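You operate a simulated robot arm through the tools that you are given. There is no shell and no other tool. Be economical: measure what you need, move in short steps, check, and stop when the job is done.

You are at the controls of a simulated robot arm. One attempt, no reset.

JOB
Stamp the small parcel as its label asks and shut it in the briefcase.
Fine: damp the stamp on the sponge, press it on the marked square; the other stamps stay dry; nothing damp on papers; shut the lid, fingers clear of the rim.

Only the result counts: the job must be done as asked and must still hold three seconds after the hand-in. Knocking over, shifting, dropping, spilling or breaking anything else fails it. Lids that push on must go on centred and level and be pressed home; caps that screw on are set level and turned clockwise until they are tight.

ROBOT AND FRAMES
A 6-joint arm with a two-finger parallel gripper, fixed in place. Base frame: the origin is at the foot of the arm, x ahead of it, y to its left, z up; the work surface is at about z = 770. Units: mm, degrees, N and s.
With the tool pointing down near the work surface it reaches from about 160 to 740 mm from the base axis. Its first joint turns from -166.0 to 166.0 degrees. Payload 3.91 kg.
Tool frame: the origin (TCP) lies between the finger pads and is the grasp point; the fingertips stand 30 mm ahead of it; z points along the fingers, y is the line along which they close. Largest opening 110 mm; finger width 20, thickness 10; the body of the gripper, 48 by 112 mm, starts 55 mm behind the TCP.
Orientation is told as [roll, pitch, yaw] about the base's x, y, z axes, in that order, counted from this pose: with the fingers straight down and closing along the base's y, the tool's x points along the base's -x, its y along +y and its z along -z.

CONTROLS
- The arm moves only by the tool step_arm. Its arguments are lists of equal length, an entry for each row: "jaw": the gripper command, from -1 (fully open) to 1 (shut), values between in proportion; "translation": the shift along the tool's x, y, z in units of 200 mm (1.0 is 200 mm), a list of three; "rotation": the turn, a rotation vector about the tool's x, y, z in units of 120 degrees (1.0 is 120 degrees), a list of three. In form: {"jaw": [jaw, ...], "translation": [[dx, dy, dz], ...], "rotation": [[wx, wy, wz], ...]}. A call has 1 to 12 rows; each row is the pose to reach, as a shift and turn from the pose commanded when the call began, along the tool's axes at that moment. A call with a number of a shift or a turn outside -1 to 1 is refused whole. Rows are played at 5 a second. More than 50 mm and 8.6 degrees between two rows, or a gripper value outside its range, and nothing of the call is played. A pose out of reach is approached as far as the arm can. The call stops where the force on the tool passes 40 N (or 10 N more than at its start, if that is more) or the arm is blocked; 0.2 s more then pass. Each finger travels about 45 mm/s and halts on what it meets, pressing with about 43 N; the grip force reading is that of the motor and also rises with nothing between the fingers. The clock runs only during rows and for 0.2 s after the last one: add rows that repeat a pose to give the fingers time. The reply holds the time, the measured pose of the TCP, the force on the tool along the base axes, the opening and the grip force, in the units named above and with some noise, with the torque about the TCP (base axes, N m) and any sound that the robot's microphone picked up, and new pictures: "views" is both (left out), scene, wrist or none.
- Cameras (640 x 400 px; columns grow to the right, rows downward): "scene" is fixed at [403.1, 641, 1561.9]; the picture's right is [-0.95, -0.30, 0.00], its down [-0.21, 0.67, -0.71] and it looks along [0.21, -0.68, -0.70] (base axes); focal length 269 px, centre (320, 200). "wrist" rides on the gripper at [71, 22, -107] in the tool frame; the picture's right is [-0.29, 0.96, 0.00], its down [-0.76, -0.23, -0.61] and it looks along [-0.58, -0.18, 0.79] (tool axes); focal length 243 px, centre (320, 200). There is no depth. A picture from a camera that has moved, and an enlarged one, comes with that camera's place and axes in the base frame and with its lens. The place of the scene camera against the robot may be out by one fixed shift of up to 18 mm in any direction.
- lift_body(by): slides the trunk up (or, below 0, down) by that many mm; the arm rides with it, the base frame stays. It gives what a move gives, with no picture.
- zoom(camera, box): a new picture of the part [left, top, right, bottom] of that camera's present view, enlarged. No time passes.
- hand_in(): hands the job in; it is judged then, once.

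Go step by step. Nothing tells you positions but the pictures and the camera data: compare them with the known pose of the tool, close in by small moves and look again before you grip or let go. The budget is 120 turns and 200 pictures, counting those below and the enlarged ones. Unless the task says otherwise, let go and move clear before handing in.

The tools are called as name(argument=value, ...) on one line, values as JSON. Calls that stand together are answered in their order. step_arm: Moves the arm, as the interface text tells. Its arguments: {"type":"object","properties":{"jaw":{"type":"array","items":{"type":"number"}},"translation":{"type":"array","items":{"type":"array","items":{"type":"number"}}},"rotation":{"type":"array","items":{"type":"array","items":{"type":"number"}}},"views":{"type":"string","enum":["both","scene","wrist","none"]}},"required":["jaw","translation","rotation"]} The other tools are called the same way: lift_body (by) slides the trunk up or down; zoom (camera, box) takes an enlarged picture of a part of a camera's view; hand_in () hands the job in.

At the start:

```text
t: 0.0
ee_pos: [346.1, 196.3, 1267.8]
ee_rot: [0.0, -0.1, 0.0]
wrist_force: [-0.2, -0.5, -0.1]
torque: [0.0, -0.03, 0.0]
gripper_width: 110.3
grip_force: 0.0
trunk travel left (down, up): [-525.0, 65.0]
```

scene: 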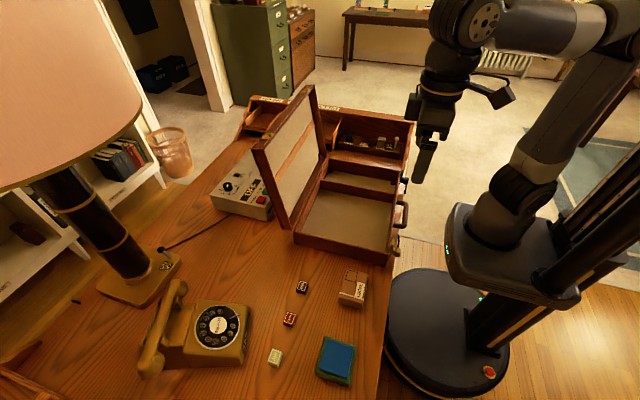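
wrist: 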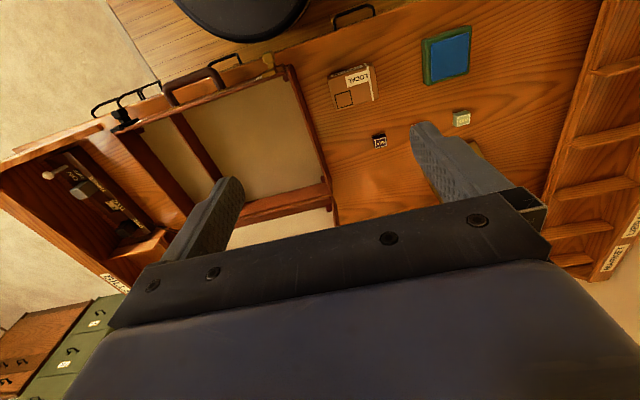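

I see a desk with an open briefcase, a small parcel with a label, three stamps and a blue sponge. I zoom in to read the labels first.

zoom(camera="scene", box=[250, 250, 390, 390])

zoom(camera="wrist", box=[320, 20, 500, 160])

zoom(camera="scene", box=[230, 80, 430, 270])

```text
2.86 times, centred on (320, 320) of scene
camera zoom: at [403.1, 641.0, 1561.9], right [-0.95, -0.3, 0.0], down [-0.21, 0.67, -0.71], along [0.21, -0.68, -0.7], focal length 768 px, centre (320, -143)
```

zoom: 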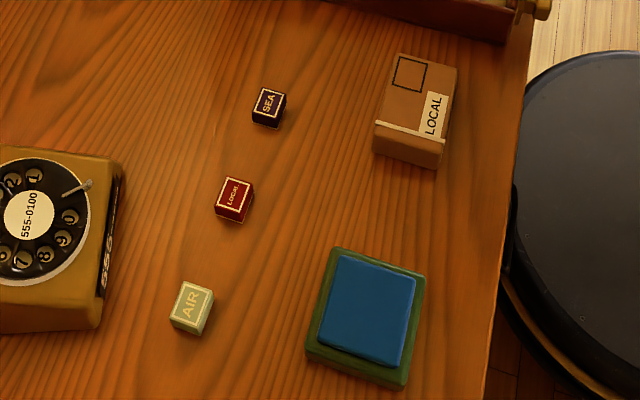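

```text
2.86 times, centred on (410, 90) of wrist
camera zoom: at [274.8, 217.7, 1375.3], right [0.29, 0.96, 0.0], down [0.76, -0.23, 0.61], along [0.58, -0.18, -0.79], focal length 693 px, centre (63, 514)
```

zoom: 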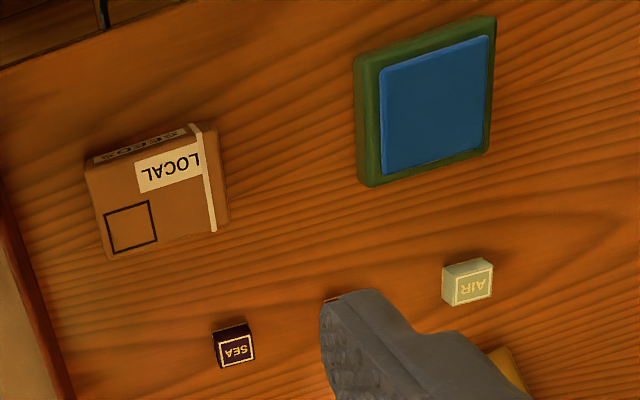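

```text
2.11 times, centred on (330, 175) of scene
camera zoom: at [403.1, 641.0, 1561.9], right [-0.95, -0.3, 0.0], down [-0.21, 0.67, -0.71], along [0.21, -0.68, -0.7], focal length 566 px, centre (299, 253)
```

zoom: 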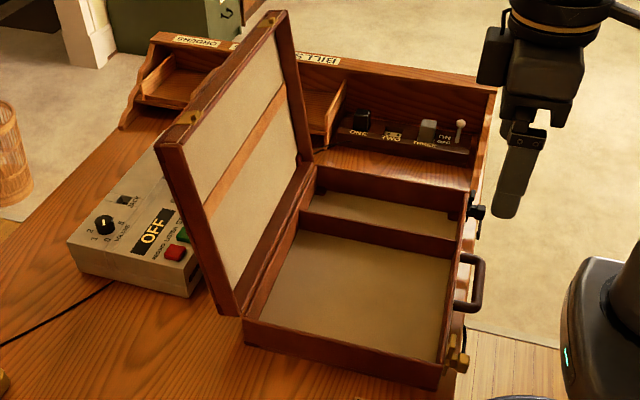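

The label says LOCAL, so I need the red LOCAL stamp, roughly at (565, 385). I lower the trunk and then move over the stamps to measure them.

lift_body(by=-250)

step_arm(jaw=[-1, -1, -1, -1, -1, -1, -1], translation=[[-0.15, 0.14, 0], [-0.3, 0.28, 0], [-0.45, 0.42, 0], [-0.6, 0.56, 0], [-0.75, 0.7, 0], [-0.85, 0.9, 0], [-0.85, 0.9, 0]], rotation=[[0, 0, 0], [0, 0, 0], [0, 0, 0], [0, 0, 0], [0, 0, 0], [0, 0, 0], [0, 0, 0]])

```text
t: 2.6
ee_pos: [345.7, 195.7, 1017.1]
ee_rot: [0.0, 0.0, -0.1]
wrist_force: [-0.1, -0.2, 0.0]
torque: [0.01, 0.0, 0.01]
gripper_width: 110.0
grip_force: 0.1
trunk travel left (down, up): [-275.0, 315.0]
```

```text
t: 4.2
ee_pos: [505.4, 364.8, 1005.3]
ee_rot: [0.2, -0.3, -0.1]
wrist_force: [-0.4, 0.0, 0.7]
torque: [0.04, -0.01, 0.0]
gripper_width: 110.2
grip_force: 0.1
out of reach, approached as far as the arm can: row 6, 7
trunk travel left (down, up): [-275.0, 315.0]
camera wrist: at [433.7, 385.7, 1113.5], right [0.29, 0.96, 0.0], down [0.76, -0.23, 0.61], along [0.58, -0.17, -0.79], focal length 243 px, centre (320, 200)
```

scene: 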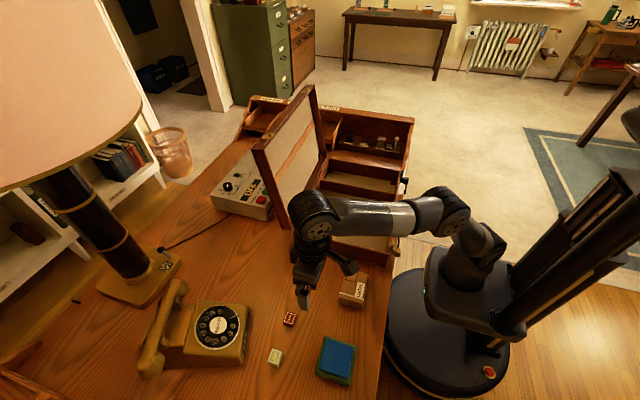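
wrist: 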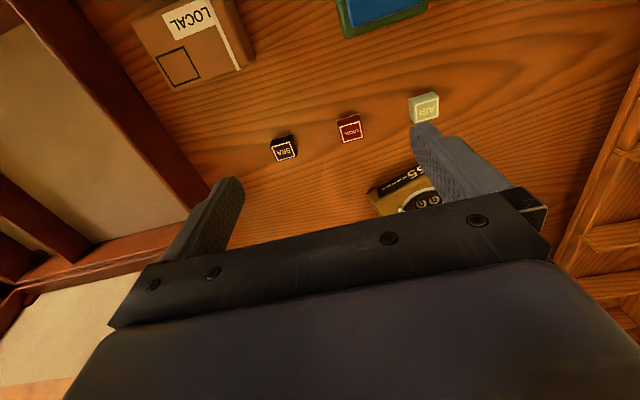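

LOCAL stamp computes to about (565, 389). I lower the trunk further to gain reach and take a closer look at the stamp's angle.

lift_body(by=-110)

step_arm(jaw=[-0.5, -0.3, -0.2], translation=[[-0.1, 0.0, 0], [-0.15, 0.0, 0], [-0.15, 0.0, 0]], rotation=[[0, 0, 0], [0, 0, 0], [0, 0, 0]])

zoom(camera="wrist", box=[240, 40, 480, 190])

```text
t: 5.6
ee_pos: [506.0, 364.4, 894.9]
ee_rot: [0.0, -0.3, 0.0]
wrist_force: [-0.1, 0.5, -0.1]
torque: [0.0, 0.02, -0.01]
gripper_width: 110.0
grip_force: 0.1
trunk travel left (down, up): [-165.0, 425.0]
```

```text
t: 6.4
ee_pos: [525.7, 357.2, 886.1]
ee_rot: [0.2, -0.2, 0.1]
wrist_force: [-0.3, -0.1, -0.5]
torque: [0.01, -0.01, 0.0]
gripper_width: 66.3
grip_force: 0.2
out of reach, approached as far as the arm can: row 1, 2, 3
trunk travel left (down, up): [-165.0, 425.0]
camera wrist: at [452.8, 378.5, 993.3], right [0.29, 0.96, 0.01], down [0.76, -0.23, 0.61], along [0.59, -0.17, -0.79], focal length 243 px, centre (320, 200)
```

scene: 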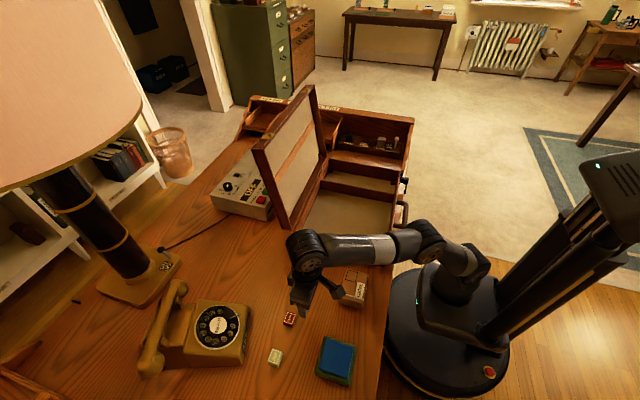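
wrist: 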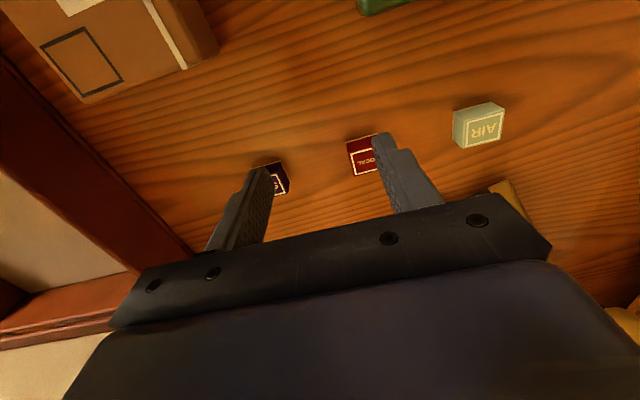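

```text
2.67 times, centred on (360, 115) of wrist
camera zoom: at [452.8, 378.5, 993.3], right [0.29, 0.96, 0.01], down [0.76, -0.23, 0.61], along [0.59, -0.17, -0.79], focal length 647 px, centre (213, 427)
```

zoom: 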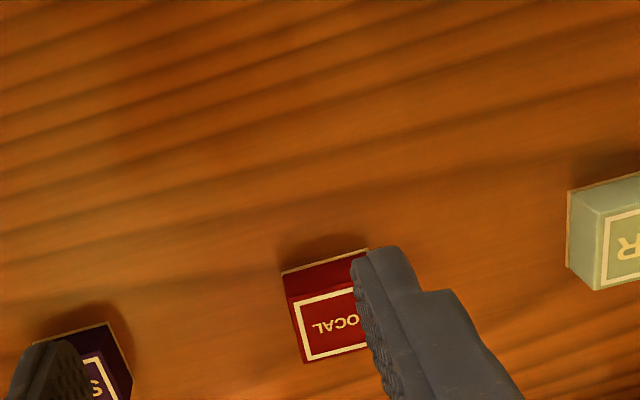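

The reach is limited by the arm sitting high relative to the trunk, so I raise the trunk and reach down with the arm instead.

lift_body(by=200)

step_arm(jaw=[-0.2, -0.2, -0.2, -0.2, -0.2, -0.2, -0.2], translation=[[0, 0.0, 0.2], [0, 0.0, 0.4], [0, 0.0, 0.6], [0, 0, 0.8], [0, 0, 0.95], [-0.15, 0.1, 0.95], [-0.15, 0.1, 0.95]], rotation=[[0, 0, 0], [0, 0, 0], [0, 0, 0], [0, 0, 0], [0, 0, 0], [0, 0, 0], [0, 0, 0]])

```text
t: 8.6
ee_pos: [524.8, 357.6, 1084.4]
ee_rot: [0.2, -0.3, 0.0]
wrist_force: [-0.1, -0.1, -0.7]
torque: [-0.02, -0.01, -0.02]
gripper_width: 66.2
grip_force: 0.2
trunk travel left (down, up): [-365.0, 225.0]
```

```text
t: 10.2
ee_pos: [557.2, 378.1, 895.1]
ee_rot: [0.2, -0.2, 0.0]
wrist_force: [0.5, -0.2, -0.3]
torque: [-0.02, -0.05, 0.0]
gripper_width: 65.7
grip_force: 0.1
trunk travel left (down, up): [-365.0, 225.0]
camera wrist: at [484.9, 399.6, 1003.3], right [0.29, 0.96, 0.01], down [0.76, -0.23, 0.61], along [0.59, -0.17, -0.79], focal length 243 px, centre (320, 200)
```

scene: 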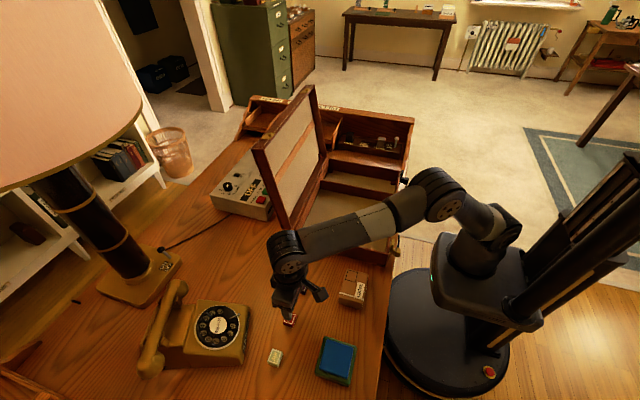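
wrist: 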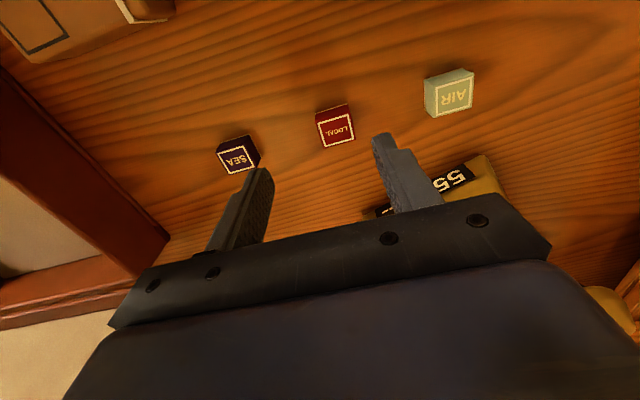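

zoom(camera="wrist", box=[296, 90, 376, 160])

zoom(camera="wrist", box=[180, 40, 500, 240])

```text
5.71 times, centred on (336, 125) of wrist
camera zoom: at [484.9, 399.6, 1003.3], right [0.29, 0.96, 0.01], down [0.76, -0.23, 0.61], along [0.59, -0.17, -0.79], focal length 1386 px, centre (229, 629)
```

zoom: 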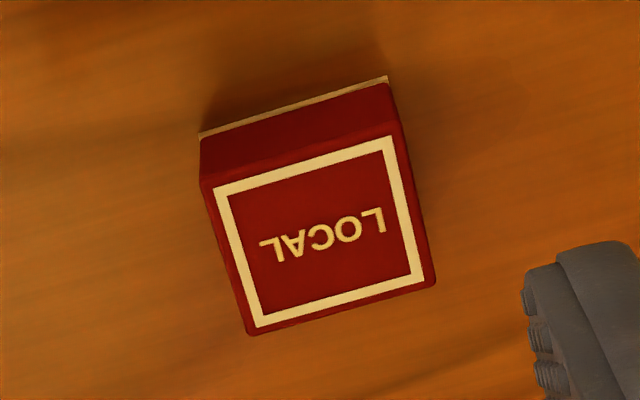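

```text
2.00 times, centred on (340, 140) of wrist
camera zoom: at [484.9, 399.6, 1003.3], right [0.29, 0.96, 0.01], down [0.76, -0.23, 0.61], along [0.59, -0.17, -0.79], focal length 485 px, centre (280, 320)
```

zoom: 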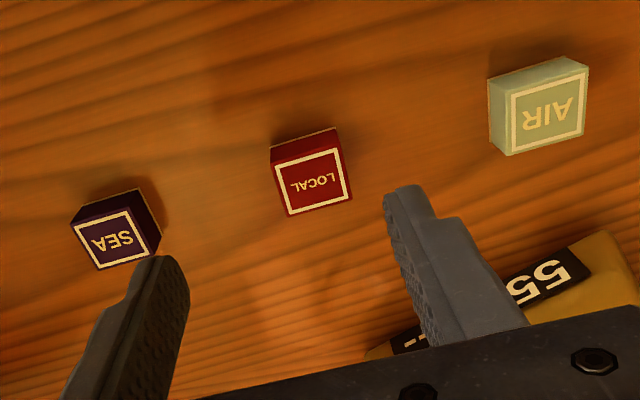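

Stamp is aligned with the base axes, about 30 (y) × 26 (x) × 25 mm, centred near (569, 390). I go above it and check.

step_arm(jaw=[-0.2, -0.2, -0.2, -0.2], translation=[[-0.057, 0.06, 0.1], [-0.057, 0.06, 0.2], [-0.057, 0.06, 0.28], [-0.057, 0.06, 0.28]], rotation=[[0, 0, 0], [0, 0, 0], [0, 0, 0], [0, 0, 0]])

```text
t: 11.2
ee_pos: [567.8, 390.3, 838.6]
ee_rot: [0.2, -0.2, 0.1]
wrist_force: [0.2, -0.5, -0.8]
torque: [0.04, -0.02, 0.03]
gripper_width: 66.2
grip_force: 0.0
trunk travel left (down, up): [-365.0, 225.0]
camera wrist: at [495.7, 411.4, 947.2], right [0.29, 0.96, 0.01], down [0.76, -0.23, 0.61], along [0.59, -0.17, -0.79], focal length 243 px, centre (320, 200)
```

scene: 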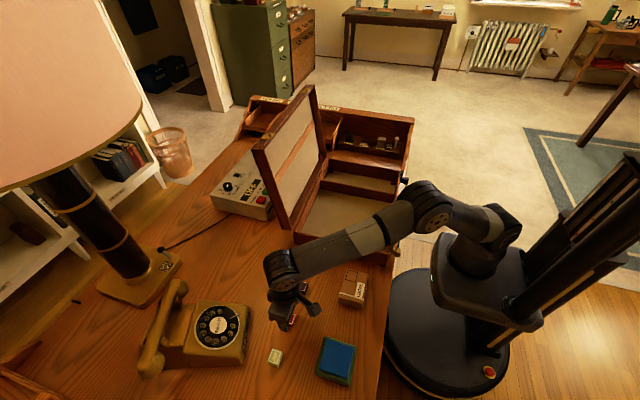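
wrist: 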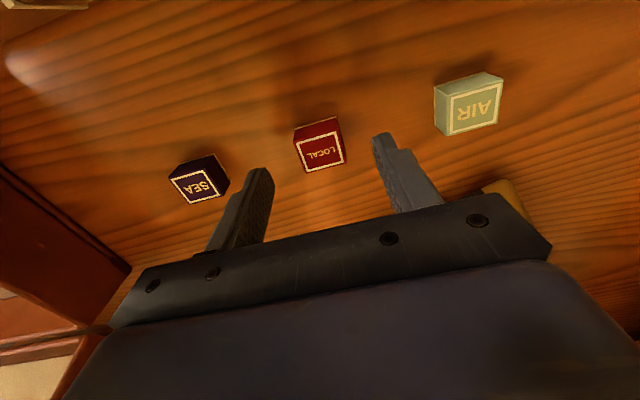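

Aligned within a millimetre or two. I descend to TCP z≈811 and close.

step_arm(jaw=[-0.2, -0.2, -0.2], translation=[[-0.005, 0.006, 0.07], [-0.005, 0.006, 0.138], [-0.005, 0.006, 0.138]], rotation=[[0, 0, 0], [0, 0, 0], [0, 0, 0]])

zoom(camera="wrist", box=[240, 80, 440, 205])

```text
t: 12.0
ee_pos: [569.4, 391.5, 812.2]
ee_rot: [0.2, -0.3, -0.1]
wrist_force: [-0.8, -0.4, -0.6]
torque: [-0.01, -0.01, 0.0]
gripper_width: 66.1
grip_force: 0.1
trunk travel left (down, up): [-365.0, 225.0]
camera wrist: at [496.8, 413.1, 919.9], right [0.29, 0.96, 0.01], down [0.76, -0.23, 0.61], along [0.59, -0.17, -0.79], focal length 243 px, centre (320, 200)
```

scene: 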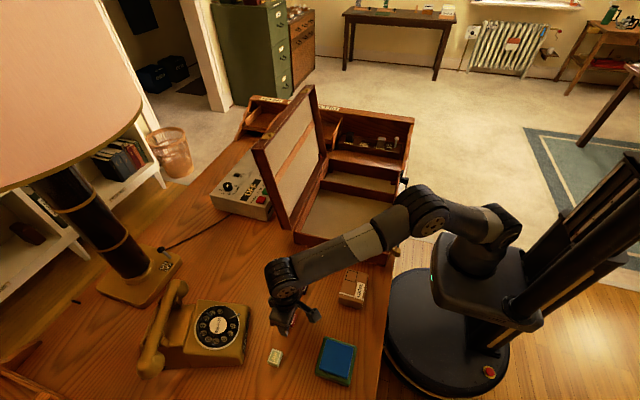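
wrist: 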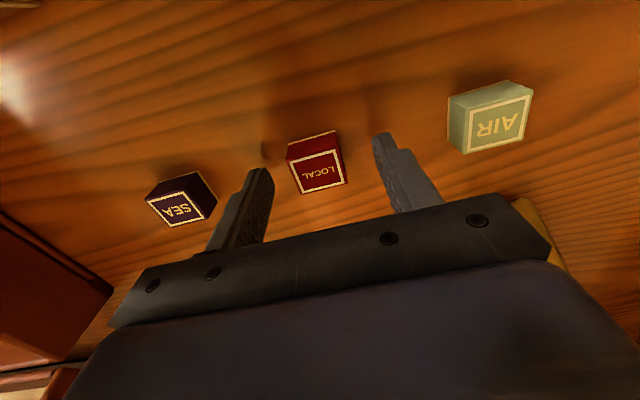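

```text
3.20 times, centred on (340, 142) of wrist
camera zoom: at [496.8, 413.1, 919.9], right [0.29, 0.96, 0.01], down [0.76, -0.23, 0.61], along [0.59, -0.17, -0.79], focal length 776 px, centre (256, 384)
```

zoom: 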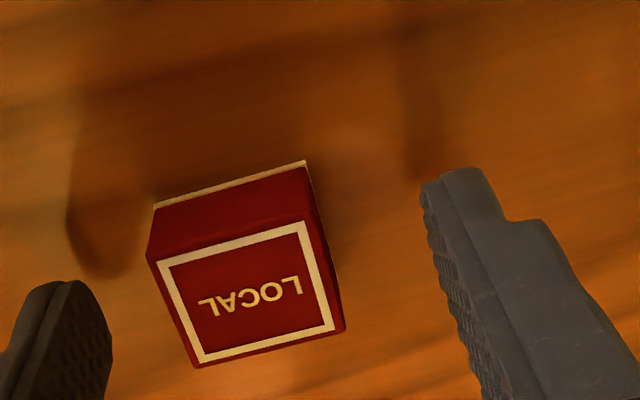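

Stamp is between the fingers; I close and lift slightly.

step_arm(jaw=[0.2, 0.6, 0.8, 0.8, 0.8], translation=[[0, 0, 0], [0, 0, 0], [0, 0, 0], [0, 0, 0], [0, 0, 0]], rotation=[[0, 0, 0], [0, 0, 0], [0, 0, 0], [0, 0, 0], [0, 0, 0]], views="none")

step_arm(jaw=[0.8, 0.8, 0.8, 0.8], translation=[[0, 0, -0.1], [0, 0, -0.25], [0, 0, -0.4], [0, 0, -0.4]], rotation=[[0, 0, 0], [0, 0, 0], [0, 0, 0], [0, 0, 0]])

zoom(camera="wrist", box=[240, 60, 440, 225])

```text
t: 13.2
ee_pos: [568.0, 391.4, 812.2]
ee_rot: [0.3, -0.3, 0.0]
wrist_force: [0.1, -0.2, 1.0]
torque: [-0.03, 0.01, -0.01]
gripper_width: 30.3
grip_force: 43.0
trunk travel left (down, up): [-365.0, 225.0]
```

```text
t: 14.2
ee_pos: [568.1, 391.6, 893.2]
ee_rot: [0.3, -0.3, 0.0]
wrist_force: [-0.3, 0.4, -0.1]
torque: [-0.01, -0.01, -0.03]
gripper_width: 30.1
grip_force: 42.7
trunk travel left (down, up): [-365.0, 225.0]
camera wrist: at [495.7, 412.6, 1000.5], right [0.29, 0.96, 0.01], down [0.76, -0.23, 0.61], along [0.59, -0.17, -0.79], focal length 243 px, centre (320, 200)
```

scene: 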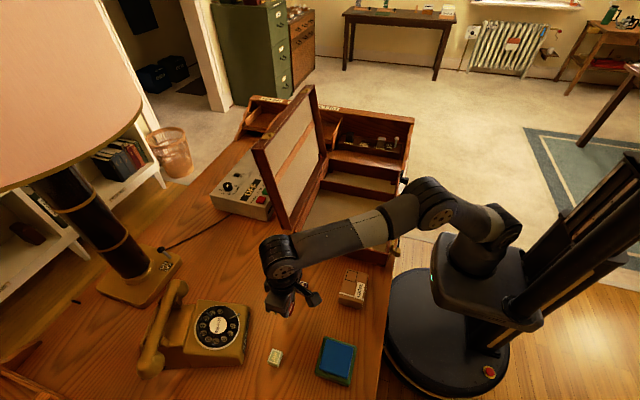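
wrist: 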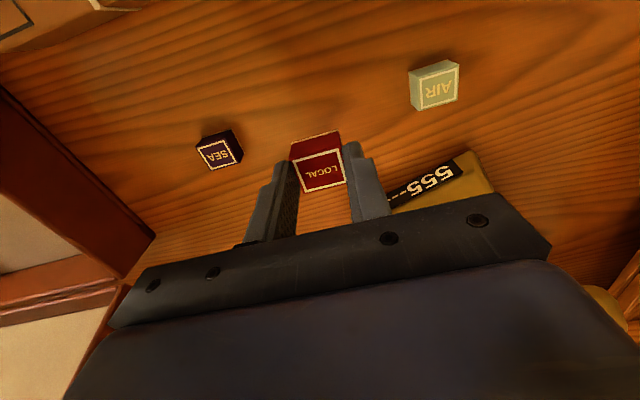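

```text
2.42 times, centred on (340, 142) of wrist
camera zoom: at [495.7, 412.6, 1000.5], right [0.29, 0.96, 0.01], down [0.76, -0.23, 0.61], along [0.59, -0.17, -0.79], focal length 588 px, centre (272, 339)
```

zoom: 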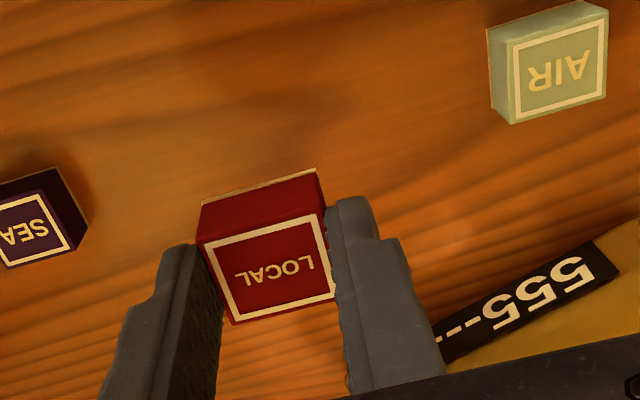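

The stamp is held firmly, bottom about 41 mm below the TCP. I move over toward the sponge near (420, 457).

step_arm(jaw=[0.8, 0.8, 0.8, 0.8, 0.8], translation=[[0.2, 0.08, 0], [0.4, 0.16, 0], [0.6, 0.24, 0], [0.74, 0.33, 0], [0.74, 0.33, 0]], rotation=[[0, 0, 0], [0, 0, 0], [0, 0, 0], [0, 0, 0], [0, 0, 0]])

zoom(camera="scene", box=[240, 250, 400, 390])

```text
t: 15.4
ee_pos: [419.9, 456.7, 890.8]
ee_rot: [0.2, -0.3, -0.1]
wrist_force: [0.9, 0.1, 0.5]
torque: [-0.02, 0.04, -0.01]
gripper_width: 30.1
grip_force: 42.8
trunk travel left (down, up): [-365.0, 225.0]
camera wrist: at [347.9, 478.3, 998.7], right [0.29, 0.96, 0.01], down [0.76, -0.23, 0.61], along [0.59, -0.17, -0.79], focal length 243 px, centre (320, 200)
```

scene: 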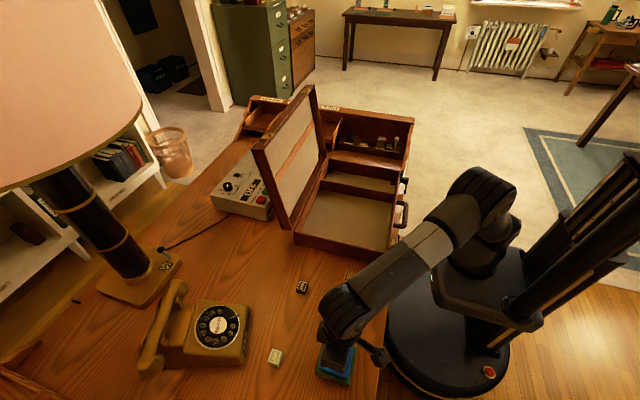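
wrist: 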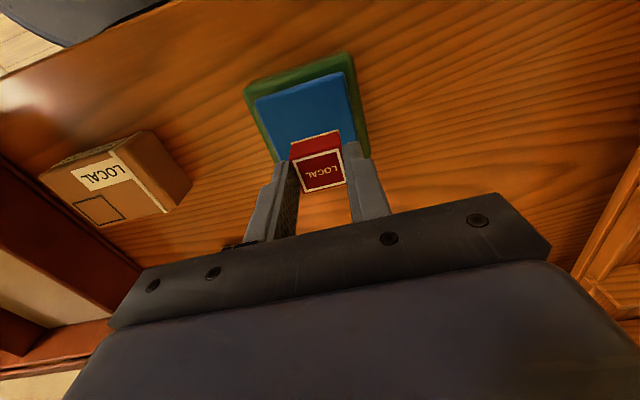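

```text
2.86 times, centred on (320, 320) of scene
camera zoom: at [403.1, 641.0, 1561.9], right [-0.95, -0.3, 0.0], down [-0.21, 0.67, -0.71], along [0.21, -0.68, -0.7], focal length 768 px, centre (320, -143)
```

zoom: 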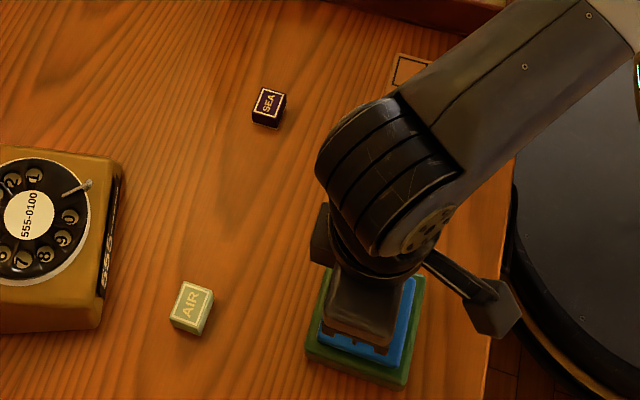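

The stamp lies above the blue sponge's middle. I lower it in stages, watching the force.

step_arm(jaw=[0.8, 0.8, 0.8], translation=[[-0.01, -0.02, 0.1], [-0.01, -0.02, 0.21], [-0.01, -0.02, 0.21]], rotation=[[0, 0, 0], [0, 0, 0], [0, 0, 0]], views="wrist")

zoom(camera="wrist", box=[220, 30, 440, 205])

```text
t: 16.2
ee_pos: [423.0, 454.2, 850.8]
ee_rot: [0.3, -0.4, 0.0]
wrist_force: [-0.5, -0.1, 5.7]
torque: [-0.02, 0.03, -0.02]
gripper_width: 30.7
grip_force: 42.8
trunk travel left (down, up): [-365.0, 225.0]
camera wrist: at [350.3, 474.3, 958.0], right [0.29, 0.96, 0.01], down [0.76, -0.23, 0.61], along [0.59, -0.17, -0.79], focal length 243 px, centre (320, 200)
```

wrist: 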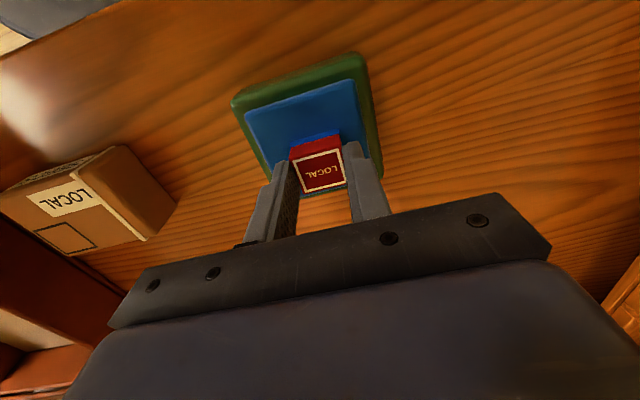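

```text
2.29 times, centred on (330, 118) of wrist
camera zoom: at [350.3, 474.3, 958.0], right [0.29, 0.96, 0.01], down [0.76, -0.23, 0.61], along [0.59, -0.17, -0.79], focal length 555 px, centre (297, 389)
```

zoom: 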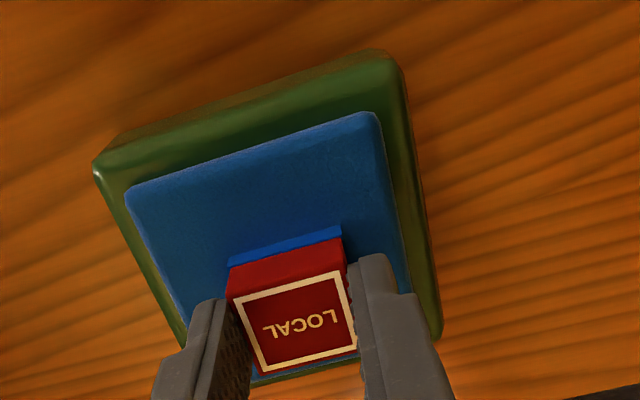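

Contact at 5.7 N with the face wholly on the blue pad. I press a little more and dwell briefly.

step_arm(jaw=[0.8, 0.8, 0.8, 0.8], translation=[[0, 0, 0.008], [0, 0, 0.014], [0, 0, 0.014], [0, 0, 0.014]], rotation=[[0, 0, 0], [0, 0, 0], [0, 0, 0], [0, 0, 0]], views="none")

```text
t: 17.2
ee_pos: [421.5, 453.3, 848.7]
ee_rot: [0.5, -0.6, 0.0]
wrist_force: [2.5, 1.2, 30.5]
torque: [-0.04, 0.01, 0.01]
gripper_width: 30.6
grip_force: 43.5
trunk travel left (down, up): [-365.0, 225.0]
```

Damped (30 N press). Now I lift and go toward the parcel's square, triangulated at about (434, 223, 812).

step_arm(jaw=[0.8, 0.8, 0.8, 0.8, 0.8, 0.8, 0.8, 0.8, 0.8], translation=[[0, 0, -0.1], [0, 0, -0.25], [0, 0, -0.45], [0, -0.2, -0.5], [0, -0.4, -0.5], [0, -0.6, -0.5], [0, -0.8, -0.5], [0, -0.95, -0.5], [0, -0.95, -0.5]], rotation=[[0, 0, 0], [0, 0, 0], [0, 0, 0], [0, 0, 0], [0, 0, 0], [0, 0, 0], [0, 0, 0], [0, 0, 0], [0, 0, 0]])

zoom(camera="wrist", box=[160, 20, 400, 220])

```text
t: 19.2
ee_pos: [422.0, 262.8, 947.5]
ee_rot: [0.2, -0.2, 0.1]
wrist_force: [-1.1, 0.0, -0.2]
torque: [-0.02, 0.0, 0.03]
gripper_width: 30.1
grip_force: 42.6
trunk travel left (down, up): [-365.0, 225.0]
camera wrist: at [350.0, 284.1, 1054.3], right [0.29, 0.96, 0.01], down [0.76, -0.23, 0.61], along [0.59, -0.17, -0.79], focal length 243 px, centre (320, 200)
```

scene: 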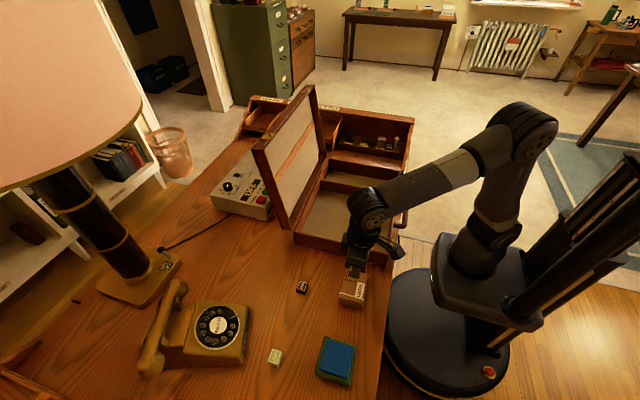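
wrist: 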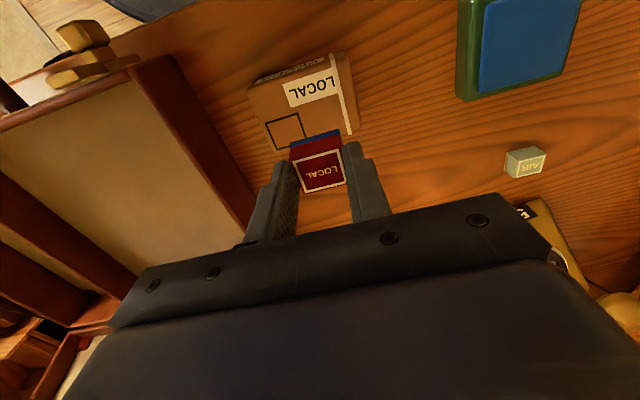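

```text
2.00 times, centred on (280, 120) of wrist
camera zoom: at [350.0, 284.1, 1054.3], right [0.29, 0.96, 0.01], down [0.76, -0.23, 0.61], along [0.59, -0.17, -0.79], focal length 485 px, centre (400, 360)
```

zoom: 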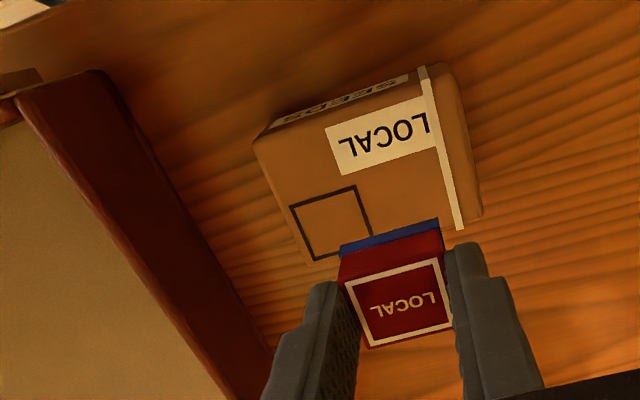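

The square spans x 420–450, y 206–242 (centre 434.7, 224), axis-aligned; stamp sits centred on the TCP. I go above it and descend near contact, then check.

step_arm(jaw=[0.8, 0.8, 0.8, 0.8, 0.8], translation=[[-0.064, -0.1, 0], [-0.064, -0.194, 0.05], [-0.064, -0.194, 0.2], [-0.064, -0.194, 0.4], [-0.064, -0.194, 0.4]], rotation=[[0, 0, 0], [0, 0, 0], [0, 0, 0], [0, 0, 0], [0, 0, 0]])

zoom(camera="wrist", box=[220, 60, 420, 220])

```text
t: 20.4
ee_pos: [434.8, 225.4, 867.2]
ee_rot: [0.3, -0.3, -0.1]
wrist_force: [0.1, -0.3, -0.5]
torque: [-0.04, -0.02, 0.01]
gripper_width: 30.5
grip_force: 43.1
trunk travel left (down, up): [-365.0, 225.0]
camera wrist: at [363.1, 246.0, 974.6], right [0.29, 0.96, 0.01], down [0.76, -0.23, 0.61], along [0.59, -0.17, -0.79], focal length 243 px, centre (320, 200)
```

scene: 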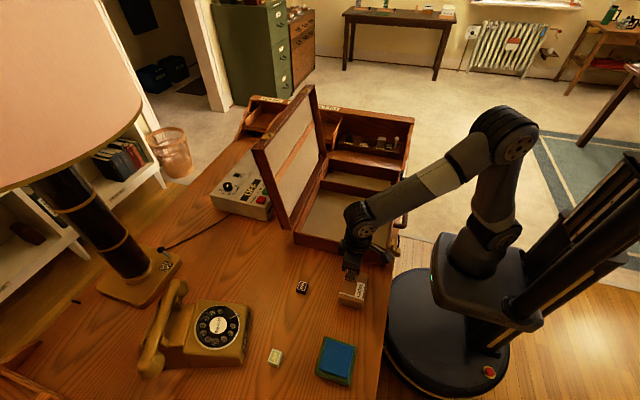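
wrist: 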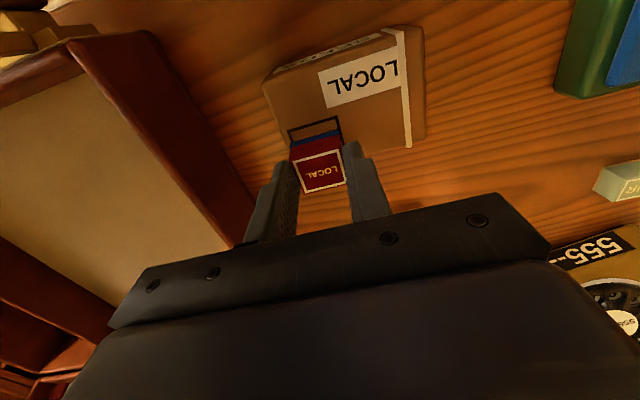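

```text
2.50 times, centred on (320, 140) of wrist
camera zoom: at [363.1, 246.0, 974.6], right [0.29, 0.96, 0.01], down [0.76, -0.23, 0.61], along [0.59, -0.17, -0.79], focal length 606 px, centre (320, 350)
```

zoom: 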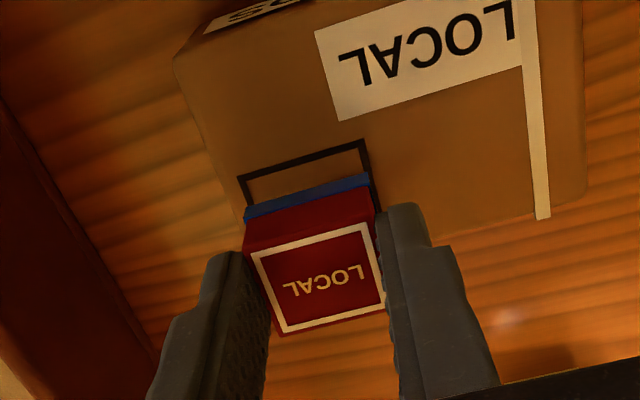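

Very nearly centred; I trim by about 1.5 mm in x and 0.5 mm in y and lower to contact.

step_arm(jaw=[0.8, 0.8, 0.8, 0.8], translation=[[0.006, -0.003, 0.02], [0.006, -0.003, 0.05], [0.006, -0.003, 0.063], [0.006, -0.003, 0.063]], rotation=[[0, 0, 0], [0, 0, 0], [0, 0, 0], [0, 0, 0]], views="wrist")

```text
t: 21.4
ee_pos: [433.1, 224.2, 853.5]
ee_rot: [0.3, -0.3, 0.1]
wrist_force: [-0.7, -0.6, 2.5]
torque: [-0.02, -0.02, 0.03]
gripper_width: 30.5
grip_force: 43.0
trunk travel left (down, up): [-365.0, 225.0]
camera wrist: at [361.6, 245.6, 961.9], right [0.29, 0.96, 0.01], down [0.76, -0.23, 0.61], along [0.59, -0.17, -0.79], focal length 243 px, centre (320, 200)
```

wrist: 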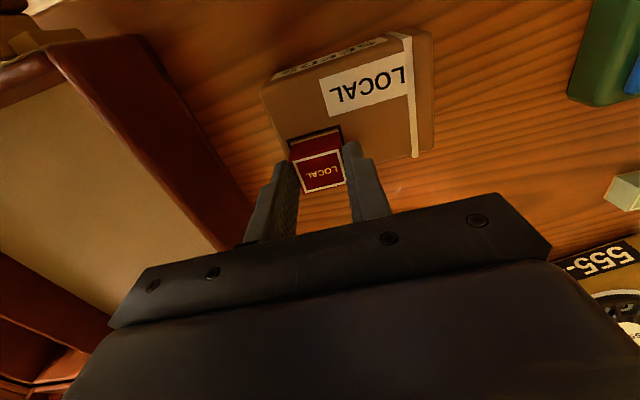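

Just touching. I press about 2 mm further.

step_arm(jaw=[0.8, 0.8, 0.8, 0.8], translation=[[0, 0, 0.006], [0, 0, 0.01], [0, 0, 0.01], [0, 0, 0.01]], rotation=[[0, 0, 0], [0, 0, 0], [0, 0, 0], [0, 0, 0]], views="none")

```text
t: 22.4
ee_pos: [433.0, 224.2, 853.5]
ee_rot: [0.5, -0.4, 0.1]
wrist_force: [0.3, 0.6, 25.7]
torque: [-0.03, -0.01, 0.03]
gripper_width: 30.5
grip_force: 43.3
trunk travel left (down, up): [-365.0, 225.0]
```

Pressed with 25 N. I lift straight up and inspect the print.

step_arm(jaw=[0.8, 0.8, 0.8, 0.8, 0.8], translation=[[0, 0, -0.05], [0, 0, -0.2], [0, 0, -0.4], [-0.1, 0.2, -0.4], [-0.1, 0.2, -0.4]], rotation=[[0, 0, 0], [0, 0, 0], [0, 0, 0], [0, 0, 0], [0, 0, 0]], views="wrist")

zoom(camera="wrist", box=[160, 20, 400, 220])

```text
t: 23.6
ee_pos: [453.2, 265.0, 931.9]
ee_rot: [0.2, -0.3, -0.1]
wrist_force: [0.1, 0.1, -2.9]
torque: [-0.07, -0.04, 0.0]
gripper_width: 30.5
grip_force: 42.8
trunk travel left (down, up): [-365.0, 225.0]
camera wrist: at [381.5, 286.0, 1039.6], right [0.29, 0.96, 0.0], down [0.76, -0.23, 0.61], along [0.59, -0.17, -0.79], focal length 243 px, centre (320, 200)
```

wrist: 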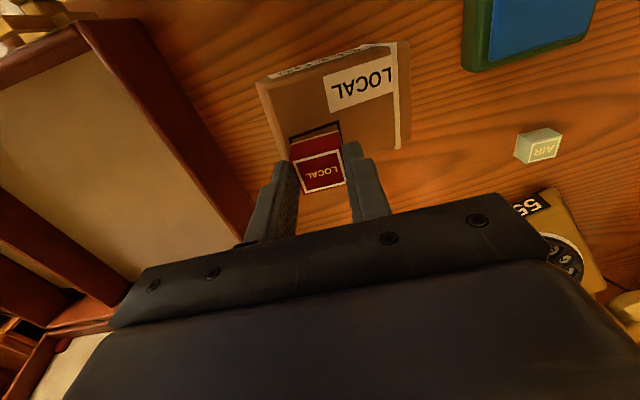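

```text
2.00 times, centred on (280, 120) of wrist
camera zoom: at [381.5, 286.0, 1039.6], right [0.29, 0.96, 0.0], down [0.76, -0.23, 0.61], along [0.59, -0.17, -0.79], focal length 485 px, centre (400, 360)
```

zoom: 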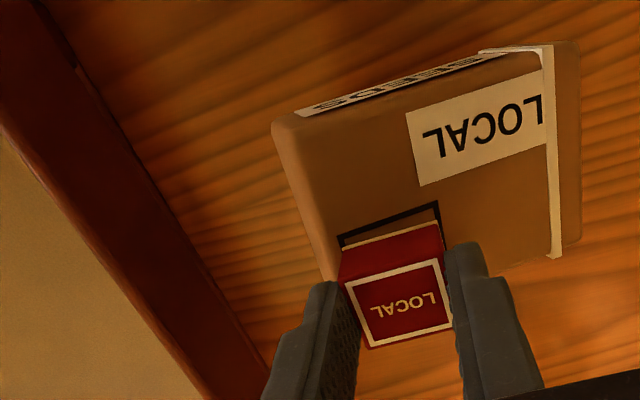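

The parcel looks like it may be hanging from the stamp (about 3 N extra weight). I check with the scene camera.

zoom(camera="scene", box=[260, 180, 440, 330])

```text
2.67 times, centred on (350, 255) of scene
camera zoom: at [403.1, 641.0, 1561.9], right [-0.95, -0.3, 0.0], down [-0.21, 0.67, -0.71], along [0.21, -0.68, -0.7], focal length 717 px, centre (240, 53)
```

zoom: 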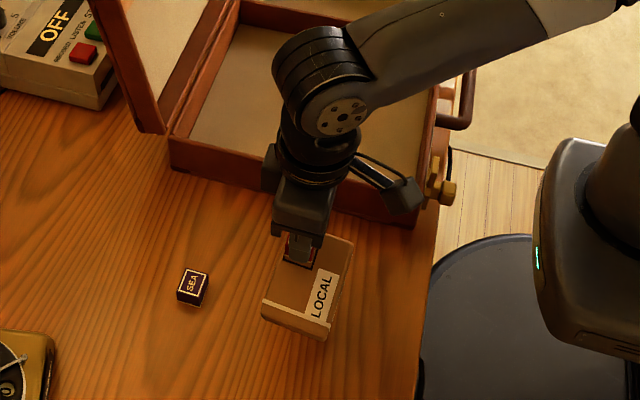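

The parcel is stuck to the damp stamp. I carry it back along the same path and set it down exactly where it stood.

step_arm(jaw=[0.8, 0.8, 0.8, 0.8, 0.8, 0.8, 0.8, 0.8], translation=[[0.05, -0.1, 0], [0.1, -0.2, 0], [0.1, -0.2, 0.1], [0.1, -0.2, 0.2], [0.1, -0.2, 0.3], [0.1, -0.2, 0.36], [0.1, -0.2, 0.385], [0.1, -0.2, 0.385]], rotation=[[0, 0, 0], [0, 0, 0], [0, 0, 0], [0, 0, 0], [0, 0, 0], [0, 0, 0], [0, 0, 0], [0, 0, 0]])

zoom(camera="wrist", box=[220, 20, 460, 220])

```text
t: 25.4
ee_pos: [434.7, 223.8, 854.1]
ee_rot: [0.1, -0.3, 0.0]
wrist_force: [1.7, -0.7, -0.9]
torque: [-0.01, 0.03, 0.02]
gripper_width: 30.5
grip_force: 42.7
trunk travel left (down, up): [-365.0, 225.0]
camera wrist: at [362.1, 245.6, 962.6], right [0.29, 0.96, 0.01], down [0.76, -0.23, 0.61], along [0.59, -0.17, -0.79], focal length 243 px, centre (320, 200)
```

scene: 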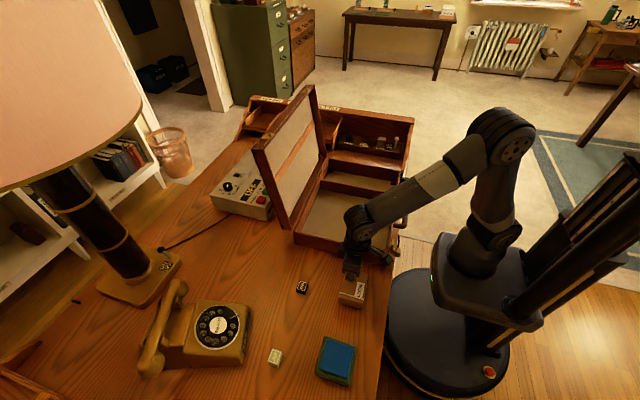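
wrist: 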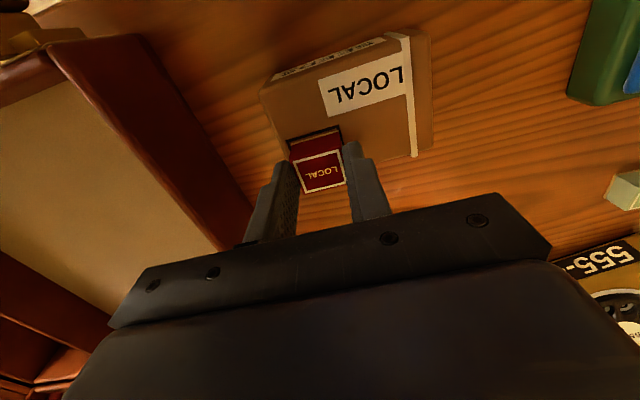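

```text
2.00 times, centred on (340, 120) of wrist
camera zoom: at [362.1, 245.6, 962.6], right [0.29, 0.96, 0.01], down [0.76, -0.23, 0.61], along [0.59, -0.17, -0.79], focal length 485 px, centre (280, 360)
```

zoom: 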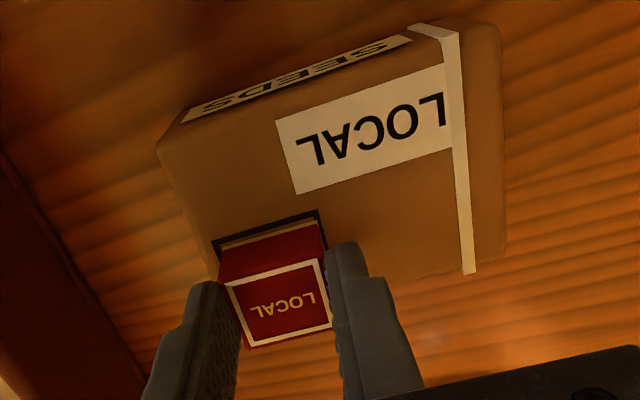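

The parcel is back in place. I'll peel the stamp off: keep pressing down on its +y bottom edge (well inside the parcel) while rolling the -y edge up by 6°.

step_arm(jaw=[0.8, 0.8, 0.8, 0.8, 0.8, 0.8, 0.8], translation=[[0, 0, 0.007], [0, 0, 0.012], [0, 0.0055, 0.01], [0, 0.011, 0.0083], [0, 0.0165, 0.0067], [0, 0.022, 0.0053], [0, 0.022, 0.0053]], rotation=[[0, 0, 0], [0, 0, 0], [0.0125, 0, 0], [0.025, 0, 0], [0.0375, 0, 0], [0.05, 0, 0], [0.05, 0, 0]], views="wrist")

zoom(camera="wrist", box=[220, 20, 460, 220])

```text
t: 27.0
ee_pos: [433.0, 228.4, 854.9]
ee_rot: [-5.7, -0.4, 0.1]
wrist_force: [1.9, 0.6, 19.0]
torque: [0.26, -0.1, -0.01]
gripper_width: 30.4
grip_force: 43.0
trunk travel left (down, up): [-365.0, 225.0]
camera wrist: at [361.5, 260.7, 959.5], right [0.29, 0.95, -0.09], down [0.76, -0.17, 0.63], along [0.59, -0.26, -0.77], focal length 243 px, centre (320, 200)
```

wrist: 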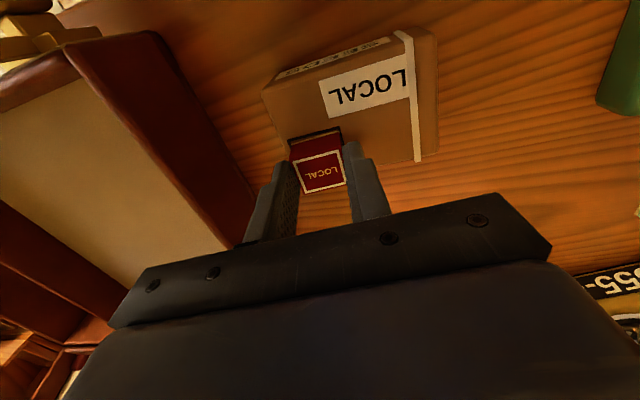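

```text
2.00 times, centred on (340, 120) of wrist
camera zoom: at [361.5, 260.7, 959.5], right [0.29, 0.95, -0.09], down [0.76, -0.17, 0.63], along [0.59, -0.26, -0.77], focal length 485 px, centre (280, 360)
```

zoom: 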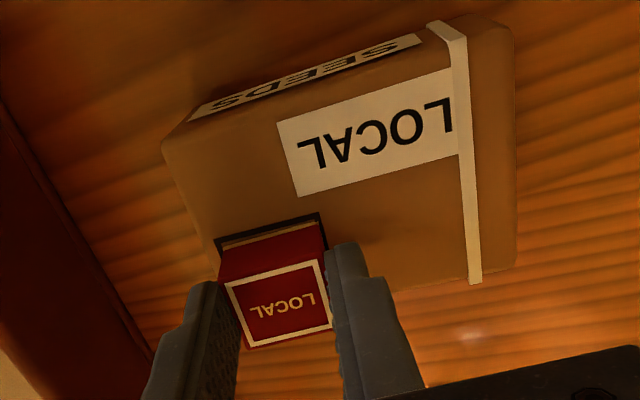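

Torque indicates the edge is loaded. I lift a little, still tilted, and see whether the parcel follows.

step_arm(jaw=[0.8, 0.8, 0.8], translation=[[0, -0.0026, -0.025], [0, -0.0052, -0.05], [0, -0.0052, -0.05]], rotation=[[0, 0, 0], [0, 0, 0], [0, 0, 0]], views="wrist")

zoom(camera="wrist", box=[220, 20, 460, 220])

zoom(camera="scene", box=[310, 230, 400, 320])

```text
t: 27.8
ee_pos: [432.6, 228.1, 862.9]
ee_rot: [-5.8, -0.3, 0.0]
wrist_force: [0.2, 0.0, -1.9]
torque: [0.02, 0.03, -0.02]
gripper_width: 30.4
grip_force: 42.7
trunk travel left (down, up): [-365.0, 225.0]
camera wrist: at [361.8, 260.9, 968.4], right [0.29, 0.95, -0.1], down [0.76, -0.17, 0.63], along [0.58, -0.26, -0.77], focal length 243 px, centre (320, 200)
```

wrist: 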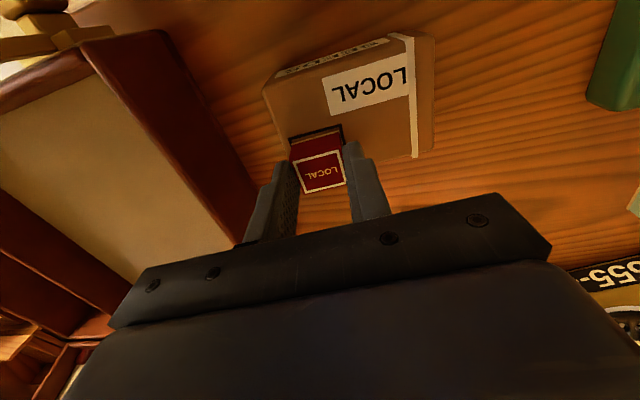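

```text
2.00 times, centred on (340, 120) of wrist
camera zoom: at [361.8, 260.9, 968.4], right [0.29, 0.95, -0.1], down [0.76, -0.17, 0.63], along [0.58, -0.26, -0.77], focal length 485 px, centre (280, 360)
```

zoom: 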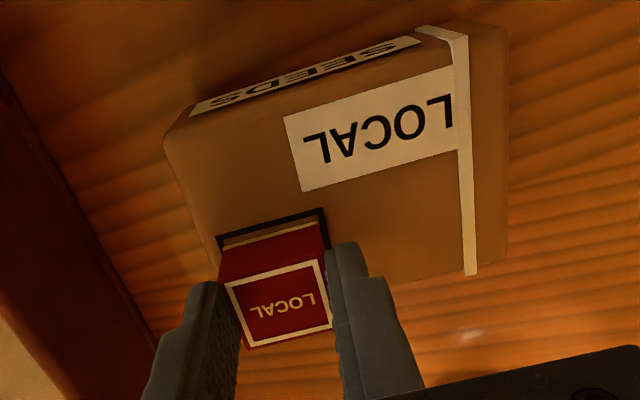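

```text
4.44 times, centred on (355, 275) of scene
camera zoom: at [403.1, 641.0, 1561.9], right [-0.95, -0.3, 0.0], down [-0.21, 0.67, -0.71], along [0.21, -0.68, -0.7], focal length 1196 px, centre (164, -133)
```

zoom: 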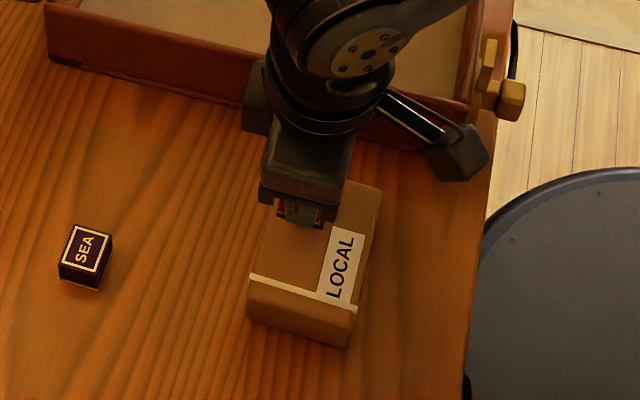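

Torque and parallax suggest the stamp has now peeled off. I lift further to confirm.

step_arm(jaw=[0.8, 0.8, 0.8, 0.8, 0.8], translation=[[0, -0.004, -0.04], [0, -0.012, -0.12], [0, -0.03, -0.3], [-0.1, 0.17, -0.4], [-0.1, 0.17, -0.4]], rotation=[[0, 0, 0], [0, 0, 0], [0, 0, 0], [-0.05, 0, 0], [-0.05, 0, 0]])

zoom(camera="scene", box=[290, 210, 400, 320])

```text
t: 29.0
ee_pos: [452.6, 271.2, 940.4]
ee_rot: [0.3, -0.3, 0.0]
wrist_force: [0.5, 0.4, -2.2]
torque: [-0.06, -0.02, 0.0]
gripper_width: 30.2
grip_force: 42.5
trunk travel left (down, up): [-365.0, 225.0]
camera wrist: at [381.0, 292.4, 1047.9], right [0.29, 0.96, 0.01], down [0.76, -0.23, 0.61], along [0.59, -0.17, -0.79], focal length 243 px, centre (320, 200)
```

scene: 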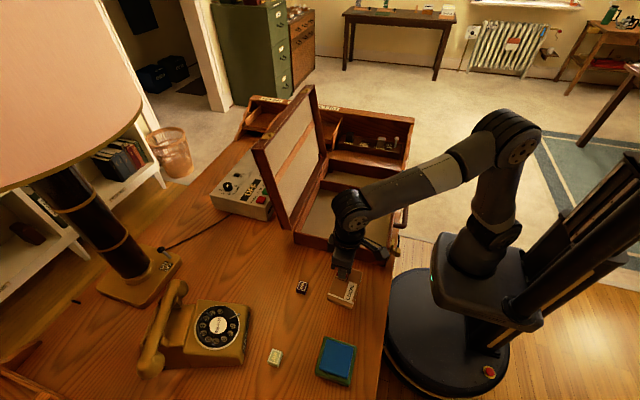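
wrist: 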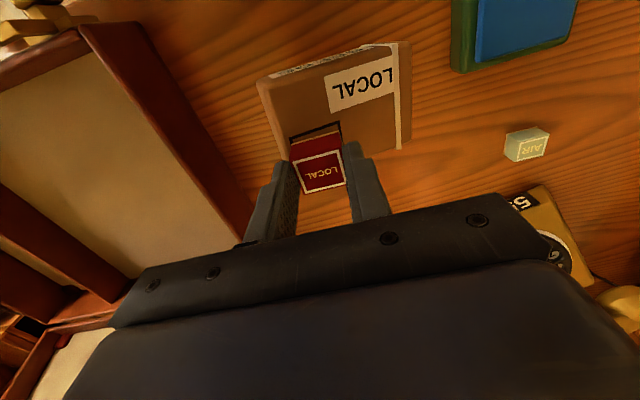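

```text
3.64 times, centred on (345, 265) of scene
camera zoom: at [403.1, 641.0, 1561.9], right [-0.95, -0.3, 0.0], down [-0.21, 0.67, -0.71], along [0.21, -0.68, -0.7], focal length 978 px, centre (229, -36)
```

zoom: 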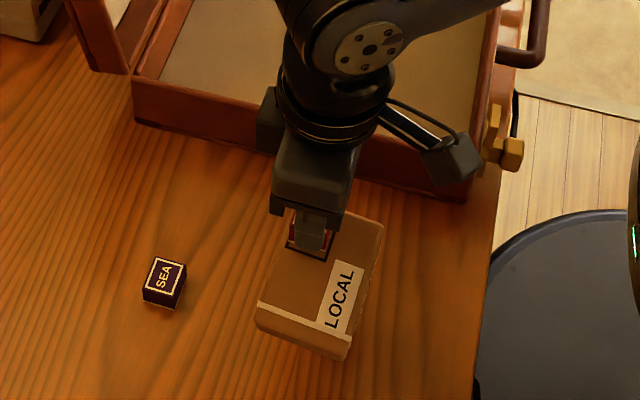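

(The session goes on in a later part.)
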